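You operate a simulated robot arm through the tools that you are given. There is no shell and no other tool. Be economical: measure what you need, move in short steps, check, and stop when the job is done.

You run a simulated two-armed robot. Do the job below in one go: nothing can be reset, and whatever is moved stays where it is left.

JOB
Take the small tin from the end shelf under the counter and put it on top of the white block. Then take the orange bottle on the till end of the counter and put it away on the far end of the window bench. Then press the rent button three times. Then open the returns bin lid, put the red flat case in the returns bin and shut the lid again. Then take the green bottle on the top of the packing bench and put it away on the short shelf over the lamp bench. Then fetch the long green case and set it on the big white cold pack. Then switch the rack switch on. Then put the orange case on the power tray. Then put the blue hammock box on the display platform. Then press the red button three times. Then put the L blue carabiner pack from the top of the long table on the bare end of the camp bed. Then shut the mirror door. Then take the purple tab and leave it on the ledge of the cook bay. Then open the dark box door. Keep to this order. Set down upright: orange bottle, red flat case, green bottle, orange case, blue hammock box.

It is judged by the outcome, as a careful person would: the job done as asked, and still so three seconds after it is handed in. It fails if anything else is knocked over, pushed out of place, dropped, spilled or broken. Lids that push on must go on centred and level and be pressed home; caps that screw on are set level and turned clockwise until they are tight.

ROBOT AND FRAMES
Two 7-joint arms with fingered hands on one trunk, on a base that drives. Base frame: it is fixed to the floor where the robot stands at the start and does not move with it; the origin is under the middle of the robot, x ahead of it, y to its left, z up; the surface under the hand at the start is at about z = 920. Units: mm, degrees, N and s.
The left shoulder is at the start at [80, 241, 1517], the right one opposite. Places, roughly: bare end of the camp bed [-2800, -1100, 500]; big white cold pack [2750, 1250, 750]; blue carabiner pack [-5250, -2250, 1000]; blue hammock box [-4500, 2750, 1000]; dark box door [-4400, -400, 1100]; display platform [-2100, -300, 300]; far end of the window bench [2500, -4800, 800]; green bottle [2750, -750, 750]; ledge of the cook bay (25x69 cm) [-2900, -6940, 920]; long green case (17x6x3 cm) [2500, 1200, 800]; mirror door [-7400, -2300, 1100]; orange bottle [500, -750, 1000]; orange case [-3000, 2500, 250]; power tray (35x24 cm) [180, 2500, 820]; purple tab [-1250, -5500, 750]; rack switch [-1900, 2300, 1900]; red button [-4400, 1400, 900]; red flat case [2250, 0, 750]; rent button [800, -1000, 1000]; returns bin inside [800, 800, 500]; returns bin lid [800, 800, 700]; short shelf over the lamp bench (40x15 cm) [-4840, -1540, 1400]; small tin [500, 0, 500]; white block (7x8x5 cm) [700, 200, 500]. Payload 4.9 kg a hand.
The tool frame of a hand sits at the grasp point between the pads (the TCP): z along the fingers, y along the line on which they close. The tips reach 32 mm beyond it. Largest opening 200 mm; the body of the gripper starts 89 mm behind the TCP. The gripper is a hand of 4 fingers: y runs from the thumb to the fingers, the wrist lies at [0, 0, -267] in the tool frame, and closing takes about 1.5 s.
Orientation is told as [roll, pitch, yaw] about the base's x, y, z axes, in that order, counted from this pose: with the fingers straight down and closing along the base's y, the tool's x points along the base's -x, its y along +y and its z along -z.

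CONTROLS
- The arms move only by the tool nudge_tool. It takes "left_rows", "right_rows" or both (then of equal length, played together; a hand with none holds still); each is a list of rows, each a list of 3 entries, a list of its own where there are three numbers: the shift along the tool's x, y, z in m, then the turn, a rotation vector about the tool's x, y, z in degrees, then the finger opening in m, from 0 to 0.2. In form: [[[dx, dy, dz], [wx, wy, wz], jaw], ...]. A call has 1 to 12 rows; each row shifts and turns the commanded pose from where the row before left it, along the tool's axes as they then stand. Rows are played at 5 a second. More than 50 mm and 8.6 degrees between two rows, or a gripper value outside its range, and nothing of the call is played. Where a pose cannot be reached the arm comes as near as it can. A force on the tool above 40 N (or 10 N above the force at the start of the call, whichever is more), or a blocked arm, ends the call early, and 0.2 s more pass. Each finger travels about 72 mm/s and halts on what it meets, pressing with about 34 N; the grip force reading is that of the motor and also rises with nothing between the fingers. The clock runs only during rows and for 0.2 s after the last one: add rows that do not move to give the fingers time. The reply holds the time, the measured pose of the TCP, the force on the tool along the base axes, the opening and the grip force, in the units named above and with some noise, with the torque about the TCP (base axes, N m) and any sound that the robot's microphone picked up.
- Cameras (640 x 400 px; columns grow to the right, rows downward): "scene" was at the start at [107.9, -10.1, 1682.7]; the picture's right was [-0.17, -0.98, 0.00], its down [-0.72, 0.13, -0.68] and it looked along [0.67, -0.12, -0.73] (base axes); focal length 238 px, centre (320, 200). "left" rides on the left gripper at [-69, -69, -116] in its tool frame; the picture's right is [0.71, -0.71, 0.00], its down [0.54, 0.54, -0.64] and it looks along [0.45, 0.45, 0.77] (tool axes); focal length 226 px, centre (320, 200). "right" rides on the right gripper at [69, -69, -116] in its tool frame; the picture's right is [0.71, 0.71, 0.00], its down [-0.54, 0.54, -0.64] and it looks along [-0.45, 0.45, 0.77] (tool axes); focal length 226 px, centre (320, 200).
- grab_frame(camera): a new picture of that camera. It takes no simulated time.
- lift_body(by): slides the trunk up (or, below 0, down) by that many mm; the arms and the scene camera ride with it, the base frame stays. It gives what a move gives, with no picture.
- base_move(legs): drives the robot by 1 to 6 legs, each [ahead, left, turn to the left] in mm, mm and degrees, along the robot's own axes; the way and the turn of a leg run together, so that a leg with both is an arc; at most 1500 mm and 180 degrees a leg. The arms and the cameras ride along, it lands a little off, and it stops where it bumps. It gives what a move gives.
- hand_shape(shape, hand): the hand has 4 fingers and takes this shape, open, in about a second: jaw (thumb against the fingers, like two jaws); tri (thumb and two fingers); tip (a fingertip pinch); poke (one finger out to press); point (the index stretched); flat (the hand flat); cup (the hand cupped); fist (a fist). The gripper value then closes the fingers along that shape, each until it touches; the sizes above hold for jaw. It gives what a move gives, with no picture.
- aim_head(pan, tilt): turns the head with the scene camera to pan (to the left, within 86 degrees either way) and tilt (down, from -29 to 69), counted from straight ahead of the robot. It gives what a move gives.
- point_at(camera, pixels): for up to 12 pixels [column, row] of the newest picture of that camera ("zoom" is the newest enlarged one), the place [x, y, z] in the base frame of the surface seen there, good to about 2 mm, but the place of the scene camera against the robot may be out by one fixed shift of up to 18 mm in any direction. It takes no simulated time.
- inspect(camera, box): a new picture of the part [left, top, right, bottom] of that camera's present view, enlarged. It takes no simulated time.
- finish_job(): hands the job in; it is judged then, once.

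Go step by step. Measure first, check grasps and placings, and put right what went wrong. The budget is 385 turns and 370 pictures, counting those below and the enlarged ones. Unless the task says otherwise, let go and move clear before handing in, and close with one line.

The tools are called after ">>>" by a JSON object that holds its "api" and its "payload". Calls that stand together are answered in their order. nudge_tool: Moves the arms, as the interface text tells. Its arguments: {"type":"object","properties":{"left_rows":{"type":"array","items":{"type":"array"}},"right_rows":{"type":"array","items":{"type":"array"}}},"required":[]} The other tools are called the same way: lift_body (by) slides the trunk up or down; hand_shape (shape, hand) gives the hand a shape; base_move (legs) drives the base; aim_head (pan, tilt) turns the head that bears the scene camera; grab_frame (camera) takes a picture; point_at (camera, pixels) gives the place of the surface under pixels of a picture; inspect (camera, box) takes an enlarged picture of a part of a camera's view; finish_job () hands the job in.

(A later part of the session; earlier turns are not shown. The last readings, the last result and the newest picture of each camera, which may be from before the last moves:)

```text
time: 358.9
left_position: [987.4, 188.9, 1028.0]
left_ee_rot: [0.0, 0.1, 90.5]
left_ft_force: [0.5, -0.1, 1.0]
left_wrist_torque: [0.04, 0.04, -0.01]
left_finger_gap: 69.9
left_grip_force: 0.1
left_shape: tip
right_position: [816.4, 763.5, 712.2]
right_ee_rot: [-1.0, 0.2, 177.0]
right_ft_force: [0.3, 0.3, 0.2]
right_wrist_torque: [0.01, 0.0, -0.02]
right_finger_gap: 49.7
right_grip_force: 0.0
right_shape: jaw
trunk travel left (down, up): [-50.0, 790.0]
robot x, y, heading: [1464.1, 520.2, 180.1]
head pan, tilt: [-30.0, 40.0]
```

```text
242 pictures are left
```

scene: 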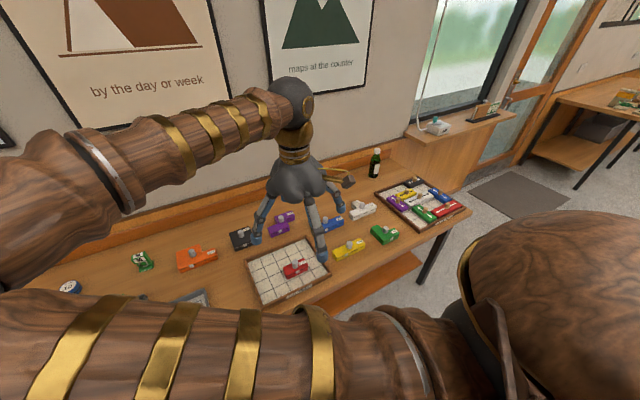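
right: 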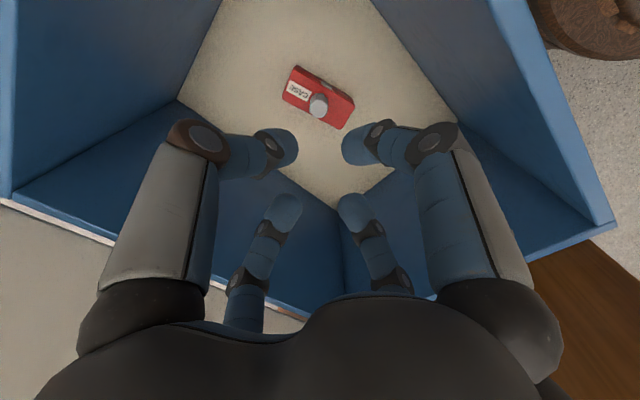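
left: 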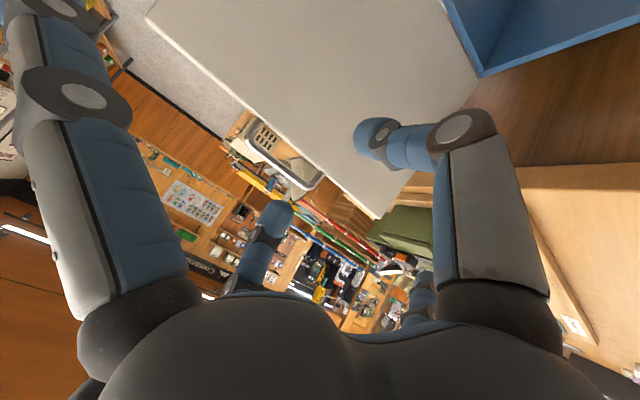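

The red case lies upright in the bin. Raise and retract the right hand, then shift so the left hand can close the lid by reversing the opening path.

>>> {"api": "nudge_tool", "payload": {"right_rows": [[[0, 0, -0.048], [0, 0, 0], 0.08], [[0, 0, -0.048], [0, 0, 0], 0.08], [[0, 0, -0.048], [0, 0, 0], 0.08], [[0, 0, -0.048], [0, 0, 0], 0.08], [[0, 0, -0.048], [0, 0, 0], 0.08], [[0.045, 0, 0], [0, 0, 0], 0.08], [[0.045, 0, 0], [0, 0, 0], 0.08], [[0.045, 0, 0], [0, 0, 0], 0.08], [[0.045, 0, 0], [0, 0, 0], 0.08], [[0.045, 0, 0], [0, 0, 0], 0.08], [[0.045, 0, 0], [0, 0, 0], 0.08]]}}

>>> {"api": "base_move", "payload": {"legs": [[-165, 0, 0], [0, -570, 0]]}}

>>> {"api": "grab_frame", "payload": {"camera": "left"}}

```text
time: 361.3
left_position: [986.6, 189.3, 1027.6]
left_ee_rot: [-0.1, -0.1, 90.5]
left_ft_force: [0.8, -1.0, -0.4]
left_wrist_torque: [0.03, 0.01, 0.0]
left_finger_gap: 70.1
left_grip_force: 0.1
left_shape: tip
right_position: [1081.7, 767.3, 950.4]
right_ee_rot: [-1.4, 0.6, 173.4]
right_ft_force: [0.0, -1.4, 0.5]
right_wrist_torque: [0.0, 0.04, 0.02]
right_finger_gap: 79.8
right_grip_force: 0.0
right_shape: jaw
trunk travel left (down, up): [-50.0, 790.0]
robot x, y, heading: [1465.4, 521.2, 180.0]
head pan, tilt: [-30.0, 40.0]
```

```text
time: 365.6
left_position: [1150.0, 761.2, 1028.9]
left_ee_rot: [-0.2, 0.0, 90.3]
left_ft_force: [-0.5, -0.5, 0.7]
left_wrist_torque: [-0.03, 0.02, 0.02]
left_finger_gap: 69.9
left_grip_force: 0.1
left_shape: tip
right_position: [1248.3, 1332.7, 950.2]
right_ee_rot: [-2.0, 0.6, 174.2]
right_ft_force: [0.0, 0.6, -0.1]
right_wrist_torque: [-0.03, 0.01, -0.05]
right_finger_gap: 79.5
right_grip_force: 0.0
right_shape: jaw
trunk travel left (down, up): [-50.0, 790.0]
robot x, y, heading: [1628.7, 1094.5, 179.9]
head pan, tilt: [-30.0, 40.0]
```

```text
241 pictures are left
```

left: 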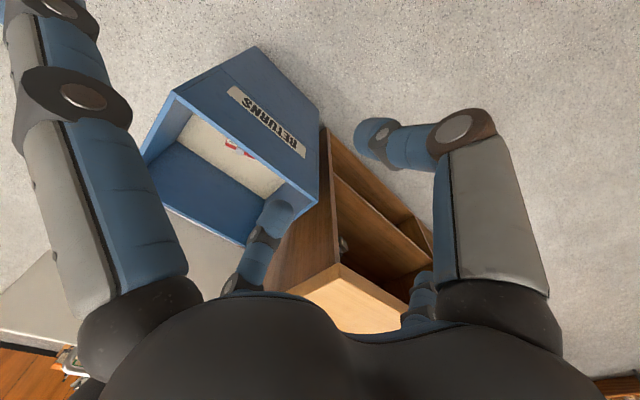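

Position is good (y 761). Tilt the left hand 45°, raise, then move over the lid's top edge.

>>> {"api": "nudge_tool", "payload": {"left_rows": [[[0, 0, -0.02], [-7.5, 0, 0], 0.1], [[0, 0, -0.02], [-7.5, 0, 0], 0.1], [[0, 0, -0.02], [-7.5, 0, 0], 0.1], [[0, 0, -0.02], [-7.5, 0, 0], 0.1], [[0, 0, 0], [-7.5, 0, 0], 0.1], [[0, 0, 0], [-7.5, 0, 0], 0.1], [[0, 0.0212, -0.0212], [0, 0, 0], 0.1], [[0, 0, 0], [0, 0, 0], 0.1]]}}

>>> {"api": "nudge_tool", "payload": {"left_rows": [[[0, 0.0345, 0.0345], [0, 0, 0], 0.1], [[0, 0.0345, 0.0345], [0, 0, 0], 0.1], [[0, 0.0345, 0.0345], [0, 0, 0], 0.1], [[0, 0.0345, 0.0345], [0, 0, 0], 0.1], [[0, 0.0345, 0.0345], [0, 0, 0], 0.1], [[0, 0.0345, 0.0345], [0, 0, 0], 0.1], [[0, 0.0345, 0.0345], [0, 0, 0], 0.1], [[0, 0.0345, 0.0345], [0, 0, 0], 0.1], [[0, 0, 0], [0, 0, 0], 0.1]]}}

>>> {"api": "grab_frame", "payload": {"camera": "left"}}

```text
time: 367.4
left_position: [1165.1, 758.0, 1133.4]
left_ee_rot: [45.0, 0.0, 90.3]
left_ft_force: [-0.1, -0.4, -0.4]
left_wrist_torque: [0.0, -0.02, 0.0]
left_finger_gap: 99.9
left_grip_force: 0.2
left_shape: tip
right_position: [1247.7, 1333.9, 949.4]
right_ee_rot: [-2.2, 0.7, 174.0]
right_ft_force: [0.5, -0.2, 0.3]
right_wrist_torque: [0.02, -0.02, 0.0]
right_finger_gap: 79.9
right_grip_force: 0.0
right_shape: jaw
trunk travel left (down, up): [-50.0, 790.0]
robot x, y, heading: [1630.7, 1091.3, 179.8]
head pan, tilt: [-30.0, 40.0]
```

```text
time: 369.4
left_position: [775.8, 758.1, 1133.3]
left_ee_rot: [45.0, 0.0, 90.2]
left_ft_force: [0.3, 0.7, 0.5]
left_wrist_torque: [0.03, 0.0, 0.0]
left_finger_gap: 99.7
left_grip_force: 0.0
left_shape: tip
right_position: [1248.9, 1334.3, 949.6]
right_ee_rot: [-2.3, 0.6, 174.0]
right_ft_force: [0.1, 0.1, 0.2]
right_wrist_torque: [0.01, 0.01, 0.03]
right_finger_gap: 79.8
right_grip_force: 0.0
right_shape: jaw
trunk travel left (down, up): [-50.0, 790.0]
robot x, y, heading: [1628.1, 1086.8, 179.8]
head pan, tilt: [-30.0, 40.0]
```

```text
240 pictures are left
```

left: 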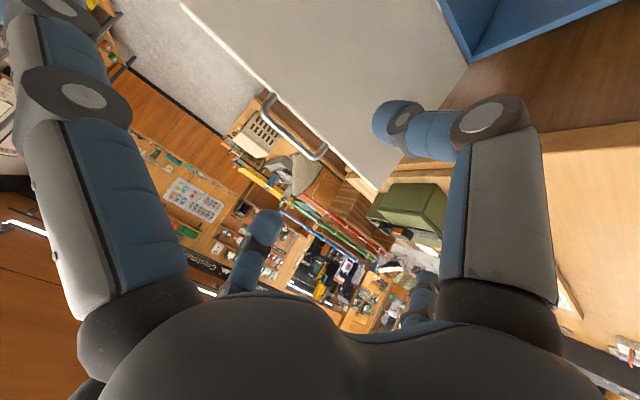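

>>> {"api": "point_at", "payload": {"camera": "left", "pixels": [[267, 98], [275, 118], [297, 145], [320, 155], [330, 100], [263, 225], [385, 120]]}}

```text
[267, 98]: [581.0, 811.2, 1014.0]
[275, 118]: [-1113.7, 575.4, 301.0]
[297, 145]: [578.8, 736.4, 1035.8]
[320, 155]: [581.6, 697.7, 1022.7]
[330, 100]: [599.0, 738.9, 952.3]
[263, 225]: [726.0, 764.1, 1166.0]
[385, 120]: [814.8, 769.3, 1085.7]
```

>>> {"api": "point_at", "payload": {"camera": "left", "pixels": [[268, 213], [258, 220], [276, 225], [255, 245], [245, 270], [380, 125], [400, 105], [440, 135]]}}

```text
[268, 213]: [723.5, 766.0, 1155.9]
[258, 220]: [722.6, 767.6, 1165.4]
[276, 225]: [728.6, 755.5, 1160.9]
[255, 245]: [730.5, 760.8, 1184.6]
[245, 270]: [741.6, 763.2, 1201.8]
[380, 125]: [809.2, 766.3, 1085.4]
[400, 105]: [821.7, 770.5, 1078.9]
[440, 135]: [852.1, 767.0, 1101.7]
```

Bar at (577, z 1033). Move so the upper finger drops behind the bar.

>>> {"api": "nudge_tool", "payload": {"left_rows": [[[0, 0.0292, 0.0292], [0, 0, 0], 0.1], [[0, 0.0292, 0.0292], [0, 0, 0], 0.1], [[0, 0.0292, 0.0292], [0, 0, 0], 0.1], [[0, 0.0292, 0.0292], [0, 0, 0], 0.1], [[0, 0, 0], [0, 0, 0], 0.1], [[0, -0.03, 0.03], [0, 0, 0], 0.1], [[0, -0.03, 0.03], [0, 0, 0], 0.1], [[0, -0.03, 0.03], [0, 0, 0], 0.1], [[0, 0, 0], [0, 0, 0], 0.1]]}}

>>> {"api": "grab_frame", "payload": {"camera": "left"}}

```text
time: 371.4
left_position: [607.1, 759.7, 1006.6]
left_ee_rot: [45.0, -0.1, 90.2]
left_ft_force: [0.6, -0.4, -0.4]
left_wrist_torque: [-0.01, -0.01, 0.01]
left_finger_gap: 99.9
left_grip_force: 0.1
left_shape: tip
right_position: [1249.1, 1334.7, 949.6]
right_ee_rot: [-2.3, 0.6, 173.9]
right_ft_force: [-1.2, 0.0, -0.5]
right_wrist_torque: [-0.01, 0.02, 0.02]
right_finger_gap: 79.6
right_grip_force: 0.1
right_shape: jaw
trunk travel left (down, up): [-50.0, 790.0]
robot x, y, heading: [1631.2, 1087.8, 179.4]
head pan, tilt: [-30.0, 40.0]
```

```text
239 pictures are left
```

left: 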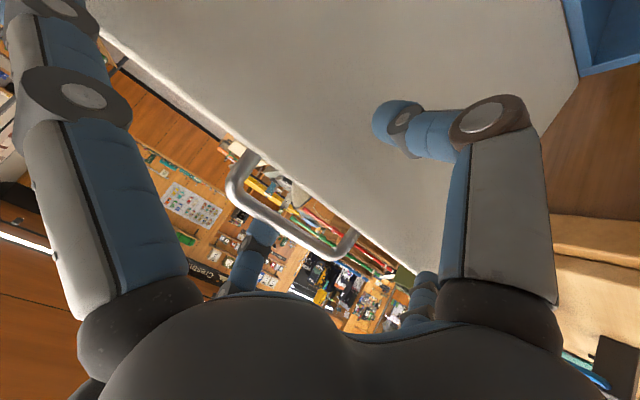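

The upper finger is behind the bar. Pull the lid forward past vertical and check.

>>> {"api": "nudge_tool", "payload": {"left_rows": [[[0, -0.0283, -0.0283], [0, 0, 0], 0.085], [[0, -0.0283, -0.0283], [0, 0, 0], 0.08], [[0, -0.0212, -0.0283], [0, 0, 0], 0.075], [[0, 0, 0], [0, 0, 0], 0.075]]}}

>>> {"api": "grab_frame", "payload": {"camera": "left"}}

```text
time: 372.4
left_position: [722.9, 759.9, 1013.8]
left_ee_rot: [44.9, 0.0, 90.3]
left_ft_force: [-0.3, -0.4, 1.1]
left_wrist_torque: [0.01, 0.02, 0.03]
left_finger_gap: 75.3
left_grip_force: 0.1
left_shape: tip
right_position: [1247.1, 1333.5, 949.7]
right_ee_rot: [-2.3, 0.7, 174.0]
right_ft_force: [-0.1, -0.2, 0.3]
right_wrist_torque: [-0.01, -0.04, 0.03]
right_finger_gap: 79.9
right_grip_force: 0.1
right_shape: jaw
trunk travel left (down, up): [-50.0, 790.0]
robot x, y, heading: [1628.9, 1090.7, 179.7]
head pan, tilt: [-30.0, 40.0]
```

```text
238 pictures are left
```

left: 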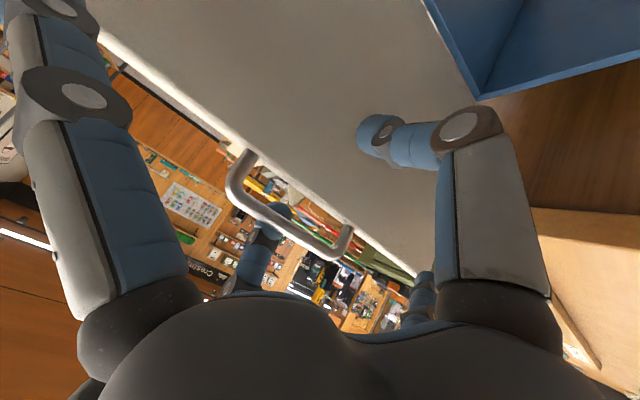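

The lid follows. Continue forward and down along the arc.

>>> {"api": "nudge_tool", "payload": {"left_rows": [[[0, -0.034, -0.034], [0, 0, 0], 0.075], [[0, -0.0396, -0.0141], [0, 0, 0], 0.075], [[0, -0.0424, -0.0057], [0, 0, 0], 0.075], [[0, 0, 0], [0, 0, 0], 0.075]]}}

>>> {"api": "grab_frame", "payload": {"camera": "left"}}

```text
time: 373.4
left_position: [843.4, 761.1, 969.2]
left_ee_rot: [44.9, 0.0, 90.1]
left_ft_force: [-0.6, 0.4, -0.4]
left_wrist_torque: [-0.04, -0.02, 0.03]
left_finger_gap: 75.1
left_grip_force: 0.1
left_shape: tip
right_position: [1246.5, 1335.6, 948.7]
right_ee_rot: [-2.3, 0.7, 174.0]
right_ft_force: [0.3, 0.2, -1.0]
right_wrist_torque: [-0.02, -0.05, 0.0]
right_finger_gap: 80.1
right_grip_force: 0.1
right_shape: jaw
trunk travel left (down, up): [-50.0, 790.0]
robot x, y, heading: [1626.7, 1090.0, 179.8]
head pan, tilt: [-30.0, 40.0]
```

```text
237 pictures are left
```

left: 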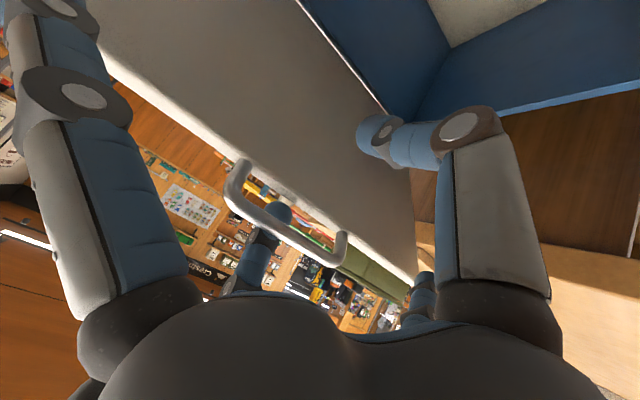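

>>> {"api": "nudge_tool", "payload": {"left_rows": [[[0, -0.046, -0.0021], [0, 0, 0], 0.075], [[0, -0.0431, 0.0078], [0, 0, 0], 0.075], [[0, -0.0431, 0.0163], [0, 0, 0], 0.075], [[0, 0, 0], [0, 0, 0], 0.075]]}}

>>> {"api": "grab_frame", "payload": {"camera": "left"}}

```text
time: 374.4
left_position: [921.5, 758.9, 861.5]
left_ee_rot: [44.9, 0.0, 90.2]
left_ft_force: [2.0, -1.0, -1.1]
left_wrist_torque: [-0.06, -0.03, 0.0]
left_finger_gap: 75.7
left_grip_force: 0.1
left_shape: tip
right_position: [1247.8, 1334.8, 949.1]
right_ee_rot: [-2.4, 0.7, 174.0]
right_ft_force: [-0.1, -0.2, -0.6]
right_wrist_torque: [-0.04, -0.02, -0.03]
right_finger_gap: 79.9
right_grip_force: 0.0
right_shape: jaw
trunk travel left (down, up): [-50.0, 790.0]
robot x, y, heading: [1628.2, 1090.3, 179.7]
head pan, tilt: [-30.0, 40.0]
```

```text
236 pictures are left
```

left: 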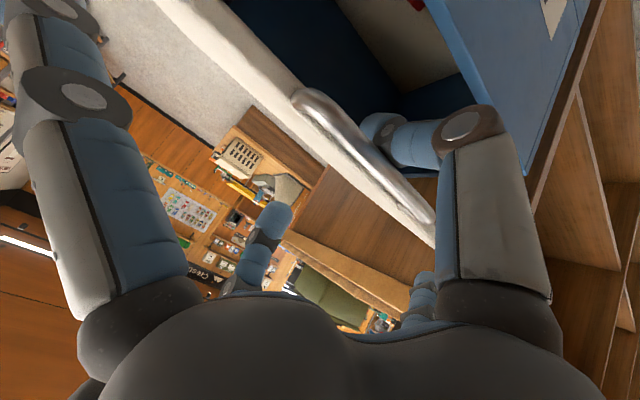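

The lid rests on the thumb at ~24°. Lower to closed.

>>> {"api": "nudge_tool", "payload": {"left_rows": [[[0, -0.0403, 0.0219], [0, 0, 0], 0.075], [[0, -0.0389, 0.0262], [0, 0, 0], 0.075], [[0, -0.0332, 0.029], [0, 0, 0], 0.075], [[0, -0.005, 0.005], [0, 0, 0], 0.075], [[0, 0, 0], [0, 0, 0], 0.075]]}}

>>> {"api": "grab_frame", "payload": {"camera": "left"}}

```text
time: 375.6
left_position: [946.5, 758.7, 720.5]
left_ee_rot: [45.1, 0.0, 90.2]
left_ft_force: [1.7, -1.8, 12.1]
left_wrist_torque: [0.17, 0.0, -0.16]
left_finger_gap: 75.2
left_grip_force: 0.0
left_shape: tip
right_position: [1248.3, 1334.7, 950.6]
right_ee_rot: [-2.2, 0.6, 174.0]
right_ft_force: [-0.2, 0.7, -0.4]
right_wrist_torque: [0.02, 0.01, -0.02]
right_finger_gap: 79.9
right_grip_force: 0.2
right_shape: jaw
trunk travel left (down, up): [-50.0, 790.0]
robot x, y, heading: [1625.6, 1086.3, 179.5]
head pan, tilt: [-30.0, 40.0]
```

```text
235 pictures are left
```

left: 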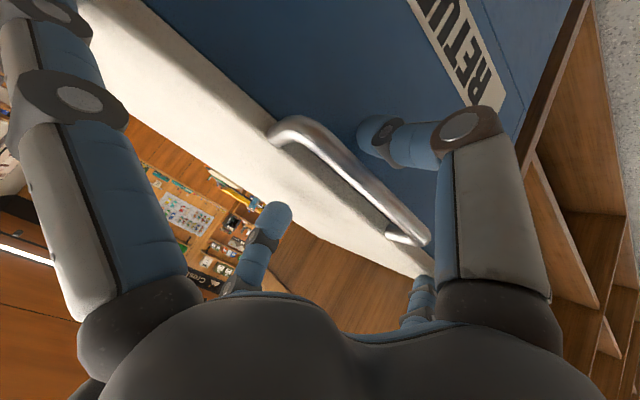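

Lid is down (12 N reaction). Ease up 6 mm and slide the thumb out toward me.

>>> {"api": "nudge_tool", "payload": {"left_rows": [[[0, 0.004, -0.004], [0, 0, 0], 0.075], [[0, -0.0325, -0.0325], [0, 0, 0], 0.075], [[0, -0.0325, -0.0325], [0, 0, 0], 0.075], [[0, -0.0325, -0.0325], [0, 0, 0], 0.075], [[0, 0.03, -0.03], [0, 0, 0], 0.075], [[0, 0.03, -0.03], [0, 0, 0], 0.075], [[0, 0.03, -0.03], [0, 0, 0], 0.075], [[0, 0, 0], [0, 0, 0], 0.075]]}}

>>> {"api": "grab_frame", "payload": {"camera": "left"}}

```text
time: 377.4
left_position: [1047.8, 748.8, 840.2]
left_ee_rot: [44.8, -0.1, 90.1]
left_ft_force: [-1.3, -0.5, -0.7]
left_wrist_torque: [-0.01, -0.04, -0.03]
left_finger_gap: 74.9
left_grip_force: 0.0
left_shape: tip
left hand out of reach, approached as far as the arm can: row 4, 5, 6, 7
right_position: [1246.7, 1334.6, 949.1]
right_ee_rot: [-2.3, 0.6, 174.0]
right_ft_force: [0.4, 0.2, 0.0]
right_wrist_torque: [-0.01, -0.01, -0.05]
right_finger_gap: 79.9
right_grip_force: 0.1
right_shape: jaw
trunk travel left (down, up): [-50.0, 790.0]
robot x, y, heading: [1629.7, 1089.7, 179.6]
head pan, tilt: [-30.0, 40.0]
```

```text
234 pictures are left
```

left: 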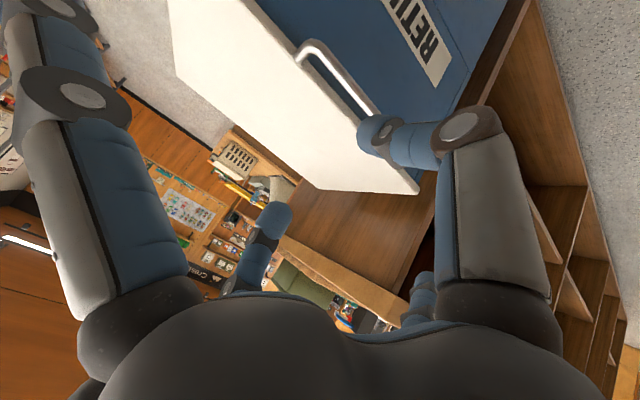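

>>> {"api": "point_at", "payload": {"camera": "left", "pixels": [[250, 80], [300, 100], [200, 60], [340, 150], [330, 65]]}}

>>> {"api": "nudge_tool", "payload": {"left_rows": [[[0, 0, 0], [7.5, 0, 0], 0.075], [[0, 0, 0], [7.5, 0, 0], 0.075], [[0, 0, 0], [7.5, 0, 0], 0.075], [[0, 0, 0], [7.5, 0, 0], 0.075], [[0, 0, 0], [7.5, 0, 0], 0.075], [[0, 0, -0.03], [7.5, 0, 0], 0.075], [[0, 0, -0.03], [0, 0, 0], 0.075]]}}

>>> {"api": "lift_body", "payload": {"by": 350}}

```text
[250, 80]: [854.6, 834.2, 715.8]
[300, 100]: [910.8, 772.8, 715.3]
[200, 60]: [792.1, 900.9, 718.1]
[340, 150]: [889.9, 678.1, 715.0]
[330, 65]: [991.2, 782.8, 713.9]
```

```text
time: 379.0
left_position: [1053.5, 748.1, 902.0]
left_ee_rot: [-0.1, 0.0, 90.1]
left_ft_force: [0.1, -0.5, 0.0]
left_wrist_torque: [-0.02, 0.03, 0.03]
left_finger_gap: 74.8
left_grip_force: 0.1
left_shape: tip
right_position: [1248.7, 1333.8, 950.2]
right_ee_rot: [-2.3, 0.6, 174.0]
right_ft_force: [0.1, -0.1, 0.0]
right_wrist_torque: [0.0, 0.0, 0.0]
right_finger_gap: 79.9
right_grip_force: 0.1
right_shape: jaw
trunk travel left (down, up): [-50.0, 790.0]
robot x, y, heading: [1628.3, 1085.5, 179.6]
head pan, tilt: [-30.0, 40.0]
```

```text
time: 382.4
left_position: [1051.9, 747.2, 1250.3]
left_ee_rot: [-0.1, -0.1, 90.2]
left_ft_force: [0.1, -0.8, -0.3]
left_wrist_torque: [0.03, 0.01, 0.03]
left_finger_gap: 75.1
left_grip_force: 0.1
left_shape: tip
right_position: [1247.8, 1333.7, 1300.4]
right_ee_rot: [-2.3, 0.7, 173.9]
right_ft_force: [0.3, 0.2, 0.3]
right_wrist_torque: [-0.01, -0.02, -0.03]
right_finger_gap: 79.7
right_grip_force: 0.1
right_shape: jaw
trunk travel left (down, up): [-400.0, 440.0]
robot x, y, heading: [1632.0, 1088.2, 179.6]
head pan, tilt: [-30.0, 40.0]
```

All lid points read z≈715: shut. Next the green bottle: turn to the packing bench and go to its right end.

>>> {"api": "hand_shape", "payload": {"shape": "jaw", "hand": "left"}}

>>> {"api": "base_move", "payload": {"legs": [[0, 0, -179.6], [-30, -800, 0], [0, -760, 0]]}}

>>> {"api": "aim_head", "payload": {"pan": -25, "tilt": 35}}

>>> {"api": "grab_frame", "payload": {"camera": "scene"}}

>>> {"api": "grab_frame", "payload": {"camera": "right"}}

```text
time: 383.3
left_position: [1051.2, 747.9, 1250.2]
left_ee_rot: [-0.1, 0.0, 90.2]
left_ft_force: [1.3, -0.2, -0.4]
left_wrist_torque: [-0.05, 0.01, -0.02]
left_finger_gap: 199.8
left_grip_force: 0.0
left_shape: jaw
right_position: [1247.7, 1335.0, 1299.9]
right_ee_rot: [-2.3, 0.6, 174.0]
right_ft_force: [0.1, -0.4, 1.1]
right_wrist_torque: [0.01, 0.01, -0.03]
right_finger_gap: 79.6
right_grip_force: 0.0
right_shape: jaw
trunk travel left (down, up): [-400.0, 440.0]
robot x, y, heading: [1628.8, 1088.2, 179.6]
head pan, tilt: [-30.0, 40.0]
```

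```text
time: 398.7
left_position: [2175.8, -129.9, 1251.3]
left_ee_rot: [-0.1, 0.0, -89.7]
left_ft_force: [-0.3, -0.5, 0.4]
left_wrist_torque: [-0.03, 0.02, -0.04]
left_finger_gap: 200.1
left_grip_force: 0.0
left_shape: jaw
right_position: [1982.5, -717.3, 1300.1]
right_ee_rot: [-2.3, 0.7, -5.7]
right_ft_force: [-0.5, -0.3, -0.4]
right_wrist_torque: [-0.01, -0.01, 0.02]
right_finger_gap: 80.0
right_grip_force: 0.1
right_shape: jaw
trunk travel left (down, up): [-400.0, 440.0]
robot x, y, heading: [1601.7, -475.3, -0.1]
head pan, tilt: [-30.0, 40.0]
```

```text
time: 399.3
left_position: [2177.1, -130.7, 1251.0]
left_ee_rot: [-0.1, 0.0, -89.6]
left_ft_force: [0.0, -0.3, 0.6]
left_wrist_torque: [0.01, 0.0, 0.02]
left_finger_gap: 200.0
left_grip_force: 0.1
left_shape: jaw
right_position: [1982.8, -718.9, 1299.6]
right_ee_rot: [-2.4, 0.8, -5.8]
right_ft_force: [0.1, -0.3, -0.4]
right_wrist_torque: [0.02, -0.01, -0.04]
right_finger_gap: 79.9
right_grip_force: 0.0
right_shape: jaw
trunk travel left (down, up): [-400.0, 440.0]
robot x, y, heading: [1595.9, -477.1, -0.1]
head pan, tilt: [-25.0, 35.0]
```

```text
233 pictures are left
```

scene: 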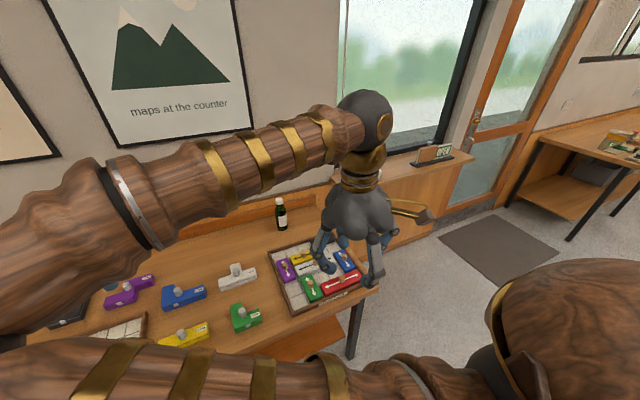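

```text
232 pictures are left
```

right: 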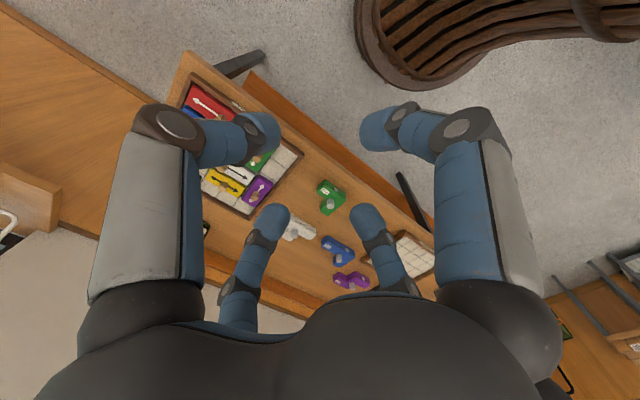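

Zoom on the green bottle at (281,213) in the scene view.

>>> {"api": "inspect", "payload": {"camera": "scene", "box": [240, 180, 340, 242]}}

>>> {"api": "point_at", "payload": {"camera": "scene", "pixels": [[281, 215], [281, 224], [281, 200], [277, 217], [285, 217], [281, 230], [300, 240], [270, 250]]}}

```text
6.40 times, centred on (290, 211) of scene
```

zoom: 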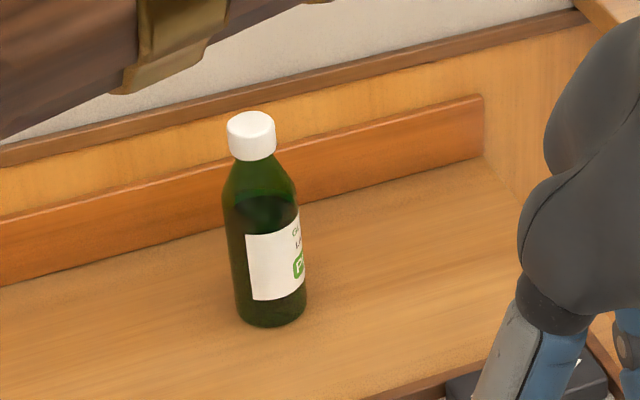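

```text
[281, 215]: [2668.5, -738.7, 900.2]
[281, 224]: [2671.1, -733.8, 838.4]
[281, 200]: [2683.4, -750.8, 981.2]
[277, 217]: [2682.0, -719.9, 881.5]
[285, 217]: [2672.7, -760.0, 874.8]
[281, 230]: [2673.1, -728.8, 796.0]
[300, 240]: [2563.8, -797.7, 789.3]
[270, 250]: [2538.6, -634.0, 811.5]
```

>>> {"api": "point_at", "payload": {"camera": "zoom", "pixels": [[350, 140], [350, 175], [400, 205], [330, 150], [400, 70], [250, 118], [250, 150], [225, 235], [300, 235], [380, 160]]}}

```text
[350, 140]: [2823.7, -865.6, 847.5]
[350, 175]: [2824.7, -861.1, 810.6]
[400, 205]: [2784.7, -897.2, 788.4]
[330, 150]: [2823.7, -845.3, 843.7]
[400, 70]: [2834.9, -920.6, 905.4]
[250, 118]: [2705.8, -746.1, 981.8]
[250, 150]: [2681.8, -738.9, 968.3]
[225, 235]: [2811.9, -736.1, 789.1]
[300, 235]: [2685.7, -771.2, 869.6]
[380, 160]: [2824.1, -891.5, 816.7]
```

Bottle centre ≈(2700,-742), cap top z≈975, ledge behind at x≈2824. Drive in and extend the right arm over it.

>>> {"api": "base_move", "payload": {"legs": [[200, -25, 0]]}}

>>> {"api": "nudge_tool", "payload": {"right_rows": [[[0, 0, 0], [-2.3, 0.7, -5.7], 0.1], [[-0.049, 0, 0], [0, 0, 0], 0.1], [[-0.049, 0, 0], [0, 0, 0], 0.1], [[-0.049, 0, 0], [0, 0, 0], 0.1], [[-0.049, 0, 0], [0, 0, 0], 0.1], [[-0.049, 0, 0], [0, 0, 0], 0.1], [[-0.049, 0, 0], [0, 0, 0], 0.1], [[-0.049, 0, 0], [0, 0, 0], 0.1], [[-0.049, 0, 0], [0, 0, 0], 0.1], [[-0.049, 0, 0], [0, 0, 0], 0.1], [[-0.04, 0, 0], [0, 0, 0], 0.1], [[0, 0, 0], [0, 0, 0], 0.1]]}}

>>> {"api": "grab_frame", "payload": {"camera": "right"}}

```text
time: 400.9
left_position: [2374.7, -157.3, 1251.9]
left_ee_rot: [0.1, 0.0, -89.8]
left_ft_force: [0.1, -0.9, 0.8]
left_wrist_torque: [-0.02, -0.03, 0.04]
left_finger_gap: 199.9
left_grip_force: 0.2
left_shape: jaw
right_position: [2179.8, -746.1, 1300.5]
right_ee_rot: [-2.3, 0.5, -5.9]
right_ft_force: [-0.3, -0.3, 0.7]
right_wrist_torque: [-0.03, -0.06, -0.01]
right_finger_gap: 80.0
right_grip_force: 0.0
right_shape: jaw
trunk travel left (down, up): [-400.0, 440.0]
robot x, y, heading: [1804.1, -499.1, -0.5]
head pan, tilt: [-25.0, 35.0]
```

```text
time: 403.5
left_position: [2378.0, -157.7, 1251.6]
left_ee_rot: [0.0, 0.0, -89.6]
left_ft_force: [0.0, 1.0, -0.3]
left_wrist_torque: [-0.02, 0.04, 0.03]
left_finger_gap: 199.9
left_grip_force: 0.1
left_shape: jaw
right_position: [2662.8, -747.0, 1284.9]
right_ee_rot: [0.0, 1.5, -0.3]
right_ft_force: [-0.9, 0.1, 0.1]
right_wrist_torque: [-0.03, -0.03, 0.01]
right_finger_gap: 99.8
right_grip_force: 0.1
right_shape: jaw
trunk travel left (down, up): [-400.0, 440.0]
robot x, y, heading: [1800.3, -497.7, -0.2]
head pan, tilt: [-25.0, 35.0]
```

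```text
230 pictures are left
```

right: 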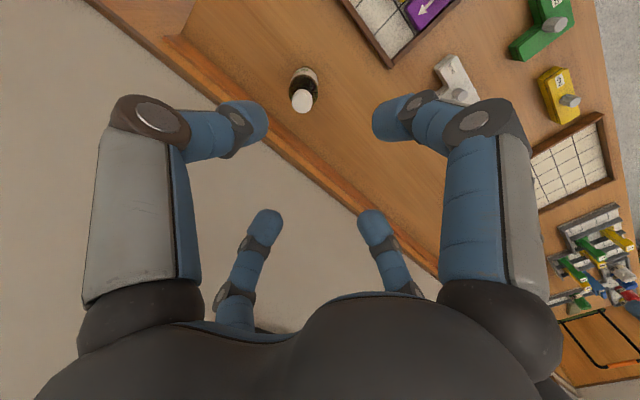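

>>> {"api": "point_at", "payload": {"camera": "right", "pixels": [[302, 100], [297, 96], [308, 104], [303, 94], [302, 108], [307, 72], [318, 85], [290, 85], [260, 130]]}}

```text
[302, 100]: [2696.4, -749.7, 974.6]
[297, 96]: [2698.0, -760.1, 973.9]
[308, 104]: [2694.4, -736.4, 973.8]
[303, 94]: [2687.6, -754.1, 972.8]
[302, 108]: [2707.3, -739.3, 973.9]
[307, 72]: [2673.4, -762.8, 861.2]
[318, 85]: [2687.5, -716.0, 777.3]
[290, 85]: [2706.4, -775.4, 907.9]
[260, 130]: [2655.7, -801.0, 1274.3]
```

Cap centre (2697,-748), top z 974. Descend first to mid-height, then correct forward.

>>> {"api": "nudge_tool", "payload": {"right_rows": [[[0, 0, 0.045], [0, -1.5, 0], 0.09], [[0, 0, 0.045], [0, 0, 0], 0.09], [[0, 0, 0.045], [0, 0, 0], 0.09], [[0, 0, 0.045], [0, 0, 0], 0.09], [[-0.034, 0, 0], [0, 0, 0], 0.09], [[0, 0, 0], [0, 0, 0], 0.09]]}}

>>> {"api": "grab_frame", "payload": {"camera": "right"}}

```text
time: 404.9
left_position: [2378.4, -159.2, 1251.4]
left_ee_rot: [0.1, 0.0, -89.7]
left_ft_force: [0.1, -0.4, 0.6]
left_wrist_torque: [-0.01, -0.04, -0.01]
left_finger_gap: 199.9
left_grip_force: 0.0
left_shape: jaw
right_position: [2696.5, -747.0, 1107.4]
right_ee_rot: [0.1, 0.0, -0.3]
right_ft_force: [0.9, -0.5, 0.0]
right_wrist_torque: [0.01, 0.0, 0.02]
right_finger_gap: 90.5
right_grip_force: 0.1
right_shape: jaw
trunk travel left (down, up): [-400.0, 440.0]
robot x, y, heading: [1799.9, -500.4, -0.4]
head pan, tilt: [-25.0, 35.0]
```

```text
229 pictures are left
```

right: 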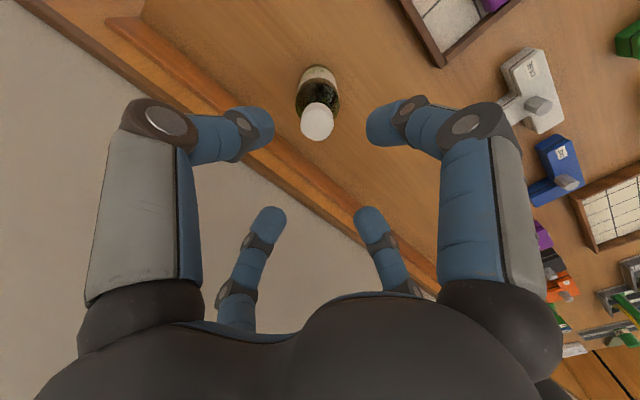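

Aligned. Descend around the bottle and close.

>>> {"api": "nudge_tool", "payload": {"right_rows": [[[0, 0, 0.0402], [0, 0, 0], 0.09], [[0, 0, 0.0402], [0, 0, 0], 0.09], [[0, 0, 0.0402], [0, 0, 0], 0.09], [[0, 0, 0.0402], [0, 0, 0], 0.09], [[0, 0, 0.0402], [0, 0, 0], 0.09], [[0, 0, 0], [0, 0, 0], 0.09], [[0, 0, 0], [0, 0, 0], 0.03], [[0, 0, 0], [0, 0, 0], 0.03], [[0, 0, 0], [0, 0, 0], 0.03], [[0, 0, 0], [0, 0, 0], 0.03], [[0, 0, 0], [0, 0, 0], 0.03]]}}

>>> {"api": "grab_frame", "payload": {"camera": "right"}}

```text
time: 407.3
left_position: [2377.1, -158.8, 1251.8]
left_ee_rot: [-0.2, 0.0, -89.7]
left_ft_force: [-0.5, -0.4, -0.1]
left_wrist_torque: [-0.03, 0.01, 0.0]
left_finger_gap: 200.1
left_grip_force: 0.1
left_shape: jaw
right_position: [2697.2, -747.9, 905.4]
right_ee_rot: [0.1, 0.0, -0.3]
right_ft_force: [1.1, 0.5, 0.4]
right_wrist_torque: [-0.01, 0.02, -0.02]
right_finger_gap: 54.3
right_grip_force: 34.0
right_shape: jaw
trunk travel left (down, up): [-400.0, 440.0]
robot x, y, heading: [1797.7, -503.4, -0.1]
head pan, tilt: [-25.0, 35.0]
```

```text
228 pictures are left
```

right: 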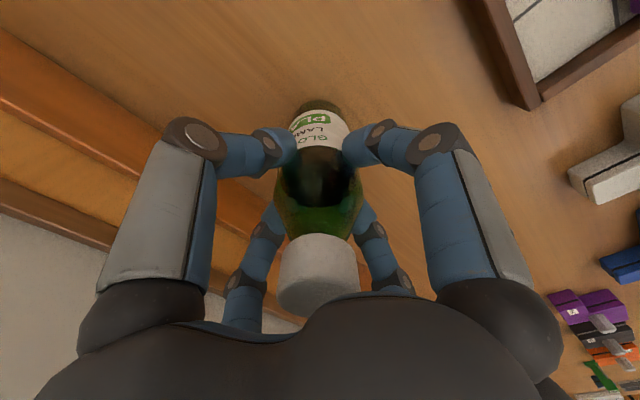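

Gripped (54 mm). Lift and retract.

>>> {"api": "nudge_tool", "payload": {"right_rows": [[[0, 0, -0.03], [0, 0, 0], 0.03], [[0, 0, -0.045], [0, 0, 0], 0.03], [[0, 0, -0.045], [0, 0, 0], 0.03], [[0, 0, -0.045], [0, 0, 0], 0.03], [[0, 0, -0.045], [0, 0, 0], 0.03], [[0.048, 0, -0.01], [0, 0, 0], 0.03], [[0.048, 0, -0.01], [0, 0, 0], 0.03], [[0.048, 0, -0.01], [0, 0, 0], 0.03], [[0.048, 0, -0.01], [0, 0, 0], 0.03], [[0.048, 0, -0.01], [0, 0, 0], 0.03], [[0.048, 0, -0.01], [0, 0, 0], 0.03], [[0.048, 0, -0.01], [0, 0, 0], 0.03]]}}

>>> {"api": "base_move", "payload": {"legs": [[-280, 0, 0], [0, -1100, 0], [0, -1140, 0]]}}

>>> {"api": "grab_frame", "payload": {"camera": "right"}}

```text
time: 409.9
left_position: [2374.0, -157.1, 1251.8]
left_ee_rot: [0.0, 0.0, -89.7]
left_ft_force: [-1.3, -0.5, -0.1]
left_wrist_torque: [-0.02, -0.06, 0.03]
left_finger_gap: 199.9
left_grip_force: 0.0
left_shape: jaw
right_position: [2356.6, -744.6, 1188.4]
right_ee_rot: [0.1, 0.0, -0.2]
right_ft_force: [-0.3, -0.4, -2.7]
right_wrist_torque: [0.01, -0.05, 0.02]
right_finger_gap: 54.5
right_grip_force: 34.2
right_shape: jaw
trunk travel left (down, up): [-400.0, 440.0]
robot x, y, heading: [1799.0, -502.3, -0.0]
head pan, tilt: [-25.0, 35.0]
```

```text
time: 422.6
left_position: [2059.6, -2421.5, 1251.6]
left_ee_rot: [-0.2, 0.0, -90.6]
left_ft_force: [-0.1, 0.3, -0.2]
left_wrist_torque: [0.01, 0.0, -0.01]
left_finger_gap: 199.9
left_grip_force: 0.1
left_shape: jaw
right_position: [2032.9, -3007.3, 1187.7]
right_ee_rot: [0.2, 0.0, -1.2]
right_ft_force: [0.7, 0.8, -3.6]
right_wrist_torque: [0.01, 0.03, -0.01]
right_finger_gap: 54.4
right_grip_force: 34.3
right_shape: jaw
trunk travel left (down, up): [-400.0, 440.0]
robot x, y, heading: [1481.5, -2753.7, -1.1]
head pan, tilt: [-25.0, 35.0]
```

```text
227 pictures are left
```

right: 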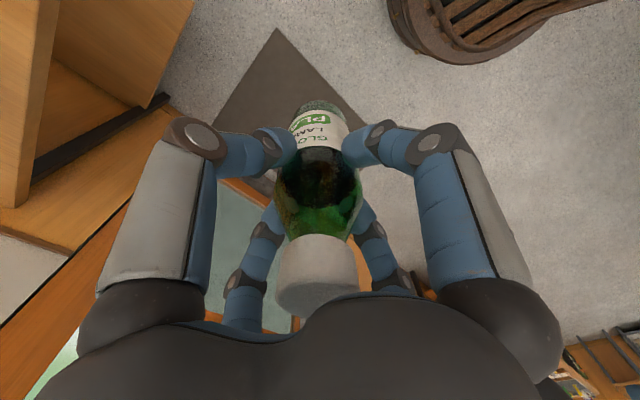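

>>> {"api": "base_move", "payload": {"legs": [[0, 60, 1.1], [-1000, 0, 0], [-1000, 0, 0], [0, 0, 180]]}}

>>> {"api": "aim_head", "payload": {"pan": 0, "tilt": 15}}

>>> {"api": "grab_frame", "payload": {"camera": "scene"}}

>>> {"api": "aim_head", "payload": {"pan": -60, "tilt": 15}}

>>> {"api": "grab_frame", "payload": {"camera": "scene"}}

```text
time: 440.7
left_position: [-1119.5, -3040.3, 1251.0]
left_ee_rot: [-0.2, 0.0, 91.4]
left_ft_force: [-0.5, 0.0, 0.0]
left_wrist_torque: [0.02, 0.02, 0.0]
left_finger_gap: 200.0
left_grip_force: 0.1
left_shape: jaw
right_position: [-1111.0, -2452.9, 1185.9]
right_ee_rot: [0.1, 0.0, -179.2]
right_ft_force: [0.2, -0.4, -3.2]
right_wrist_torque: [-0.01, 0.0, 0.01]
right_finger_gap: 54.1
right_grip_force: 34.7
right_shape: jaw
trunk travel left (down, up): [-400.0, 440.0]
robot x, y, heading: [-547.7, -2684.9, -179.3]
head pan, tilt: [-25.0, 35.0]
```

```text
time: 441.6
left_position: [-1118.5, -3040.3, 1250.5]
left_ee_rot: [-0.1, 0.1, 91.4]
left_ft_force: [0.4, 0.2, -0.8]
left_wrist_torque: [0.0, 0.0, 0.02]
left_finger_gap: 200.0
left_grip_force: 0.0
left_shape: jaw
right_position: [-1112.7, -2452.8, 1186.7]
right_ee_rot: [0.0, 0.0, -179.2]
right_ft_force: [0.0, 0.6, -2.6]
right_wrist_torque: [-0.03, 0.01, -0.02]
right_finger_gap: 54.1
right_grip_force: 33.9
right_shape: jaw
trunk travel left (down, up): [-400.0, 440.0]
robot x, y, heading: [-549.9, -2685.7, -179.2]
head pan, tilt: [0.0, 15.0]
```

```text
226 pictures are left
```

scene: 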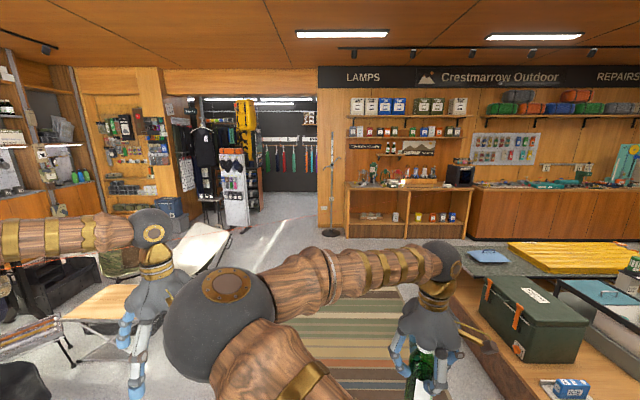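

```text
time: 442.9
left_position: [-1119.3, -3038.5, 1250.7]
left_ee_rot: [0.0, 0.0, 91.4]
left_ft_force: [0.7, 0.1, 0.4]
left_wrist_torque: [0.0, -0.02, 0.01]
left_finger_gap: 199.8
left_grip_force: 0.0
left_shape: jaw
right_position: [-1112.1, -2452.7, 1186.7]
right_ee_rot: [0.1, 0.0, -179.2]
right_ft_force: [0.4, -0.4, -3.0]
right_wrist_torque: [-0.04, 0.02, 0.0]
right_finger_gap: 53.7
right_grip_force: 34.2
right_shape: jaw
trunk travel left (down, up): [-400.0, 440.0]
robot x, y, heading: [-547.9, -2686.7, -179.4]
head pan, tilt: [-60.0, 15.0]
```

```text
225 pictures are left
```

scene: 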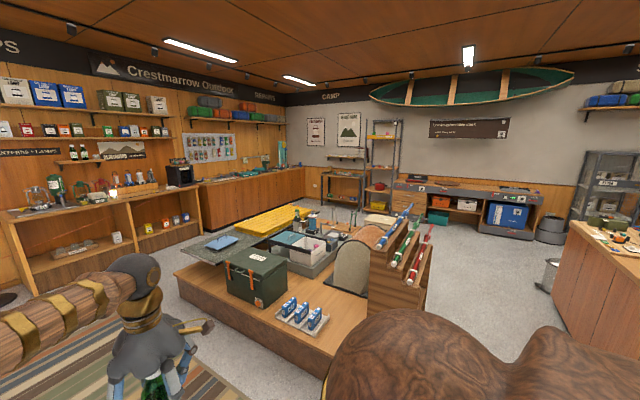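

The LAMPS bench is on the far wall with a short shelf holding small bottles near (405,152) in the straight-ahead view. Measure the path and shelf.

>>> {"api": "aim_head", "payload": {"pan": -5, "tilt": 15}}

>>> {"api": "grab_frame", "payload": {"camera": "scene"}}

>>> {"api": "inspect", "payload": {"camera": "scene", "box": [270, 80, 470, 240]}}

```text
time: 444.1
left_position: [-1119.2, -3039.2, 1250.9]
left_ee_rot: [-0.1, 0.0, 91.4]
left_ft_force: [0.6, 0.0, -0.4]
left_wrist_torque: [-0.02, 0.01, 0.01]
left_finger_gap: 199.9
left_grip_force: 0.1
left_shape: jaw
right_position: [-1111.6, -2452.9, 1187.7]
right_ee_rot: [0.1, 0.0, -179.1]
right_ft_force: [-0.4, 0.0, -2.4]
right_wrist_torque: [0.01, -0.04, 0.02]
right_finger_gap: 54.1
right_grip_force: 33.8
right_shape: jaw
trunk travel left (down, up): [-400.0, 440.0]
robot x, y, heading: [-545.6, -2685.9, -178.9]
head pan, tilt: [-5.0, 15.0]
```

```text
224 pictures are left
```

scene: 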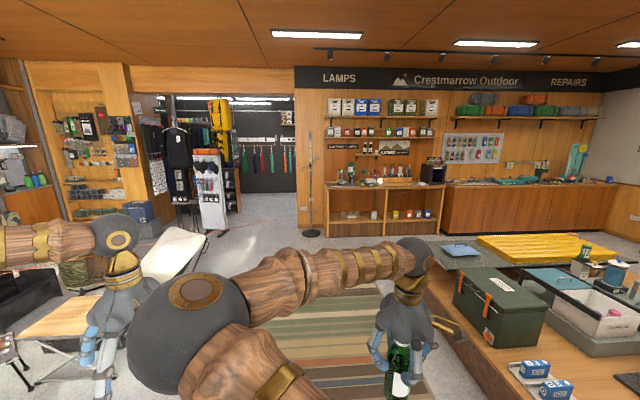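

```text
2.50 times, centred on (370, 160) of scene
```

zoom: 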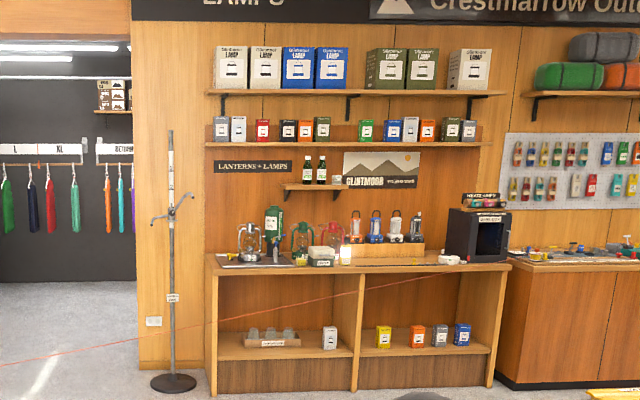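

>>> {"api": "point_at", "payload": {"camera": "zoom", "pixels": [[285, 186], [350, 186], [306, 180], [320, 160], [340, 182], [312, 142], [210, 262], [505, 262], [240, 145], [330, 160], [350, 365], [172, 385]]}}

>>> {"api": "point_at", "payload": {"camera": "scene", "pixels": [[425, 250], [470, 380], [440, 300], [300, 370], [210, 255], [380, 290], [420, 270], [310, 235], [250, 250]]}}

```text
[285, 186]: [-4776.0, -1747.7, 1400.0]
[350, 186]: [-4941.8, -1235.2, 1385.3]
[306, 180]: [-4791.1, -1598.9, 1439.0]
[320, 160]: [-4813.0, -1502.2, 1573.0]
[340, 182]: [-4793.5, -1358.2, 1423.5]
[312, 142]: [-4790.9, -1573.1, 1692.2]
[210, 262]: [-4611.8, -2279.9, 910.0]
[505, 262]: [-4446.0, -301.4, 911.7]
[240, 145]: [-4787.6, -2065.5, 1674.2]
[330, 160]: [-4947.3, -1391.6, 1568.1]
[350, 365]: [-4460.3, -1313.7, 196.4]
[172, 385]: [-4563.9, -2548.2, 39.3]
```

```text
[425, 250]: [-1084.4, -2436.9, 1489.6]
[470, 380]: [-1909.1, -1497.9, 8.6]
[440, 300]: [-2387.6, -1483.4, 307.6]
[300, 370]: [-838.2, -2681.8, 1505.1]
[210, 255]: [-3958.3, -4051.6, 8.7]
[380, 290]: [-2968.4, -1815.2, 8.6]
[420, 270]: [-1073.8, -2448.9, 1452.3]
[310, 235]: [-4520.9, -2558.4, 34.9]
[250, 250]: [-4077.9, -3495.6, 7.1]
```

The short shelf (top z≈1400, y −1748…−1340) has another shelf 260 mm above it, so the bottle must go in with a horizontal hand, not from above. I'll set the bottle on the clear front strip of the counter and regrasp it sideways with the left hand.

>>> {"api": "base_move", "payload": {"legs": [[0, 0, -179], [0, 1000, 0], [0, 1030, 0]]}}

>>> {"api": "aim_head", "payload": {"pan": -10, "tilt": 40}}

>>> {"api": "grab_frame", "payload": {"camera": "scene"}}

```text
time: 459.8
left_position: [76.5, -724.3, 1253.7]
left_ee_rot: [0.0, 0.4, -83.4]
left_ft_force: [-0.1, 0.5, 0.4]
left_wrist_torque: [0.09, 0.03, 0.01]
left_finger_gap: 200.0
left_grip_force: 0.0
left_shape: jaw
right_position: [123.3, -1310.6, 1186.9]
right_ee_rot: [0.4, -0.1, 6.1]
right_ft_force: [-0.9, -1.5, -2.4]
right_wrist_torque: [0.07, -0.01, -0.02]
right_finger_gap: 53.6
right_grip_force: 34.2
right_shape: jaw
trunk travel left (down, up): [-400.0, 440.0]
robot x, y, heading: [-456.9, -1124.7, 6.1]
head pan, tilt: [-5.0, 15.0]
stopped in leg 3: the robot was blocked; the commanded pose is now the measured one
```

```text
time: 460.7
left_position: [75.1, -715.3, 1250.1]
left_ee_rot: [-0.2, 0.0, -83.2]
left_ft_force: [-0.8, 0.1, 0.1]
left_wrist_torque: [0.0, -0.01, -0.04]
left_finger_gap: 200.0
left_grip_force: 0.1
left_shape: jaw
right_position: [123.6, -1299.3, 1187.9]
right_ee_rot: [0.0, 0.0, 6.2]
right_ft_force: [-0.2, 1.1, -2.8]
right_wrist_torque: [-0.05, 0.0, 0.01]
right_finger_gap: 53.5
right_grip_force: 34.0
right_shape: jaw
trunk travel left (down, up): [-400.0, 440.0]
robot x, y, heading: [-463.0, -1124.4, 6.3]
head pan, tilt: [-10.0, 40.0]
```

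```text
222 pictures are left
```

scene: 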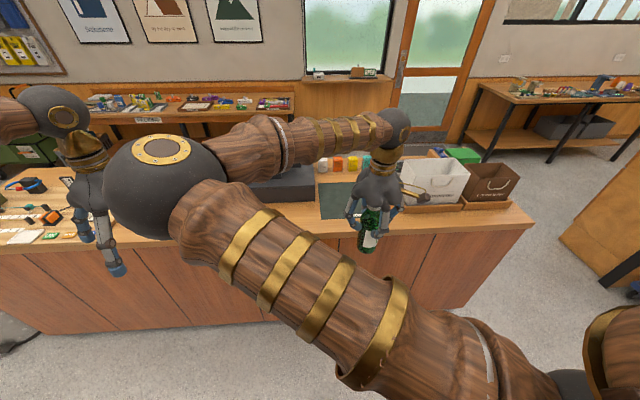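

The base was stopped by something behind-left (I was too close to the rod rack). Look over the shoulder to check before moving ahead.

>>> {"api": "aim_head", "payload": {"pan": 86, "tilt": 35}}

>>> {"api": "grab_frame", "payload": {"camera": "scene"}}

```text
time: 462.4
left_position: [76.3, -717.1, 1251.2]
left_ee_rot: [-0.1, 0.0, -83.3]
left_ft_force: [0.0, 1.3, -1.2]
left_wrist_torque: [0.0, -0.04, 0.0]
left_finger_gap: 199.8
left_grip_force: 0.2
left_shape: jaw
right_position: [124.3, -1302.6, 1187.4]
right_ee_rot: [0.1, 0.0, 6.3]
right_ft_force: [0.0, 0.3, -3.8]
right_wrist_torque: [-0.01, 0.03, -0.01]
right_finger_gap: 53.6
right_grip_force: 33.6
right_shape: jaw
trunk travel left (down, up): [-400.0, 440.0]
robot x, y, heading: [-461.7, -1129.6, 6.1]
head pan, tilt: [85.9, 35.0]
```

```text
221 pictures are left
```

scene: 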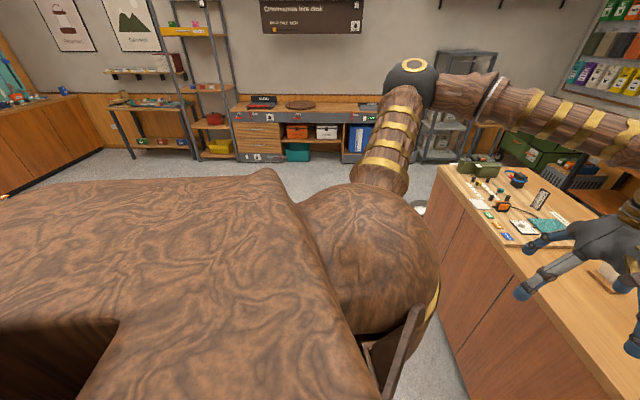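

>>> {"api": "base_move", "payload": {"legs": [[230, 0, -6.2], [0, 490, 0]]}}

>>> {"api": "grab_frame", "payload": {"camera": "right"}}

```text
time: 466.6
left_position: [343.8, -290.2, 1251.9]
left_ee_rot: [-0.1, 0.1, -89.7]
left_ft_force: [-1.0, 0.1, -0.5]
left_wrist_torque: [0.04, -0.01, 0.0]
left_finger_gap: 200.0
left_grip_force: 0.0
left_shape: jaw
right_position: [327.5, -876.2, 1186.6]
right_ee_rot: [0.1, 0.0, -0.1]
right_ft_force: [1.0, 0.0, -3.1]
right_wrist_torque: [0.01, -0.01, 0.01]
right_finger_gap: 53.9
right_grip_force: 34.1
right_shape: jaw
trunk travel left (down, up): [-400.0, 440.0]
robot x, y, heading: [-234.9, -633.1, -0.3]
head pan, tilt: [85.9, 35.0]
```

```text
220 pictures are left
```

right: 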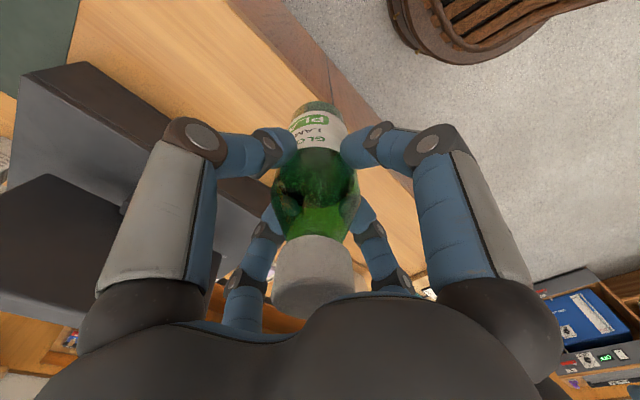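

Bring the bottle to x≈412 over the counter's bare front strip and lower it.

>>> {"api": "nudge_tool", "payload": {"right_rows": [[[-0.042, 0.008, 0], [0, 0, 0], 0.03], [[-0.042, 0.008, 0], [0, 0, 0], 0.03], [[0, 0, 0.045], [0, 0, 0], 0.03], [[0, 0, 0.045], [0, 0, 0], 0.03], [[0, 0, 0.045], [0, 0, 0], 0.03], [[0, 0, 0.012], [0, 0, 0], 0.03], [[0, 0, 0.004], [0, 0, 0], 0.03], [[0, 0, 0], [0, 0, 0], 0.03]]}}

```text
time: 468.4
left_position: [344.9, -290.1, 1251.8]
left_ee_rot: [0.0, 0.1, -89.7]
left_ft_force: [0.7, -0.1, -0.6]
left_wrist_torque: [-0.01, 0.01, 0.03]
left_finger_gap: 200.3
left_grip_force: 0.1
left_shape: jaw
right_position: [410.0, -859.8, 1035.9]
right_ee_rot: [0.1, 0.0, -0.2]
right_ft_force: [0.3, -0.3, -2.1]
right_wrist_torque: [0.01, 0.01, 0.0]
right_finger_gap: 53.7
right_grip_force: 34.1
right_shape: jaw
trunk travel left (down, up): [-400.0, 440.0]
robot x, y, heading: [-232.9, -629.3, -0.0]
head pan, tilt: [85.9, 35.0]
```

>>> {"api": "nudge_tool", "payload": {"right_rows": [[[0, 0, 0.004], [0, 0, 0], 0.03], [[0, 0, 0.003], [0, 0, 0], 0.03], [[0, 0, 0.002], [0, 0, 0], 0.03], [[0, 0, 0], [0, 0, 0], 0.03]]}}

```text
time: 469.4
left_position: [344.6, -288.7, 1250.7]
left_ee_rot: [-0.2, 0.0, -89.7]
left_ft_force: [0.2, -0.3, -0.4]
left_wrist_torque: [0.0, 0.0, -0.01]
left_finger_gap: 199.8
left_grip_force: 0.0
left_shape: jaw
right_position: [410.8, -860.4, 1027.8]
right_ee_rot: [0.2, 0.0, -0.2]
right_ft_force: [-0.1, -0.1, -2.4]
right_wrist_torque: [0.05, 0.02, -0.01]
right_finger_gap: 53.7
right_grip_force: 34.1
right_shape: jaw
trunk travel left (down, up): [-400.0, 440.0]
robot x, y, heading: [-233.1, -631.9, -0.2]
head pan, tilt: [85.9, 35.0]
```

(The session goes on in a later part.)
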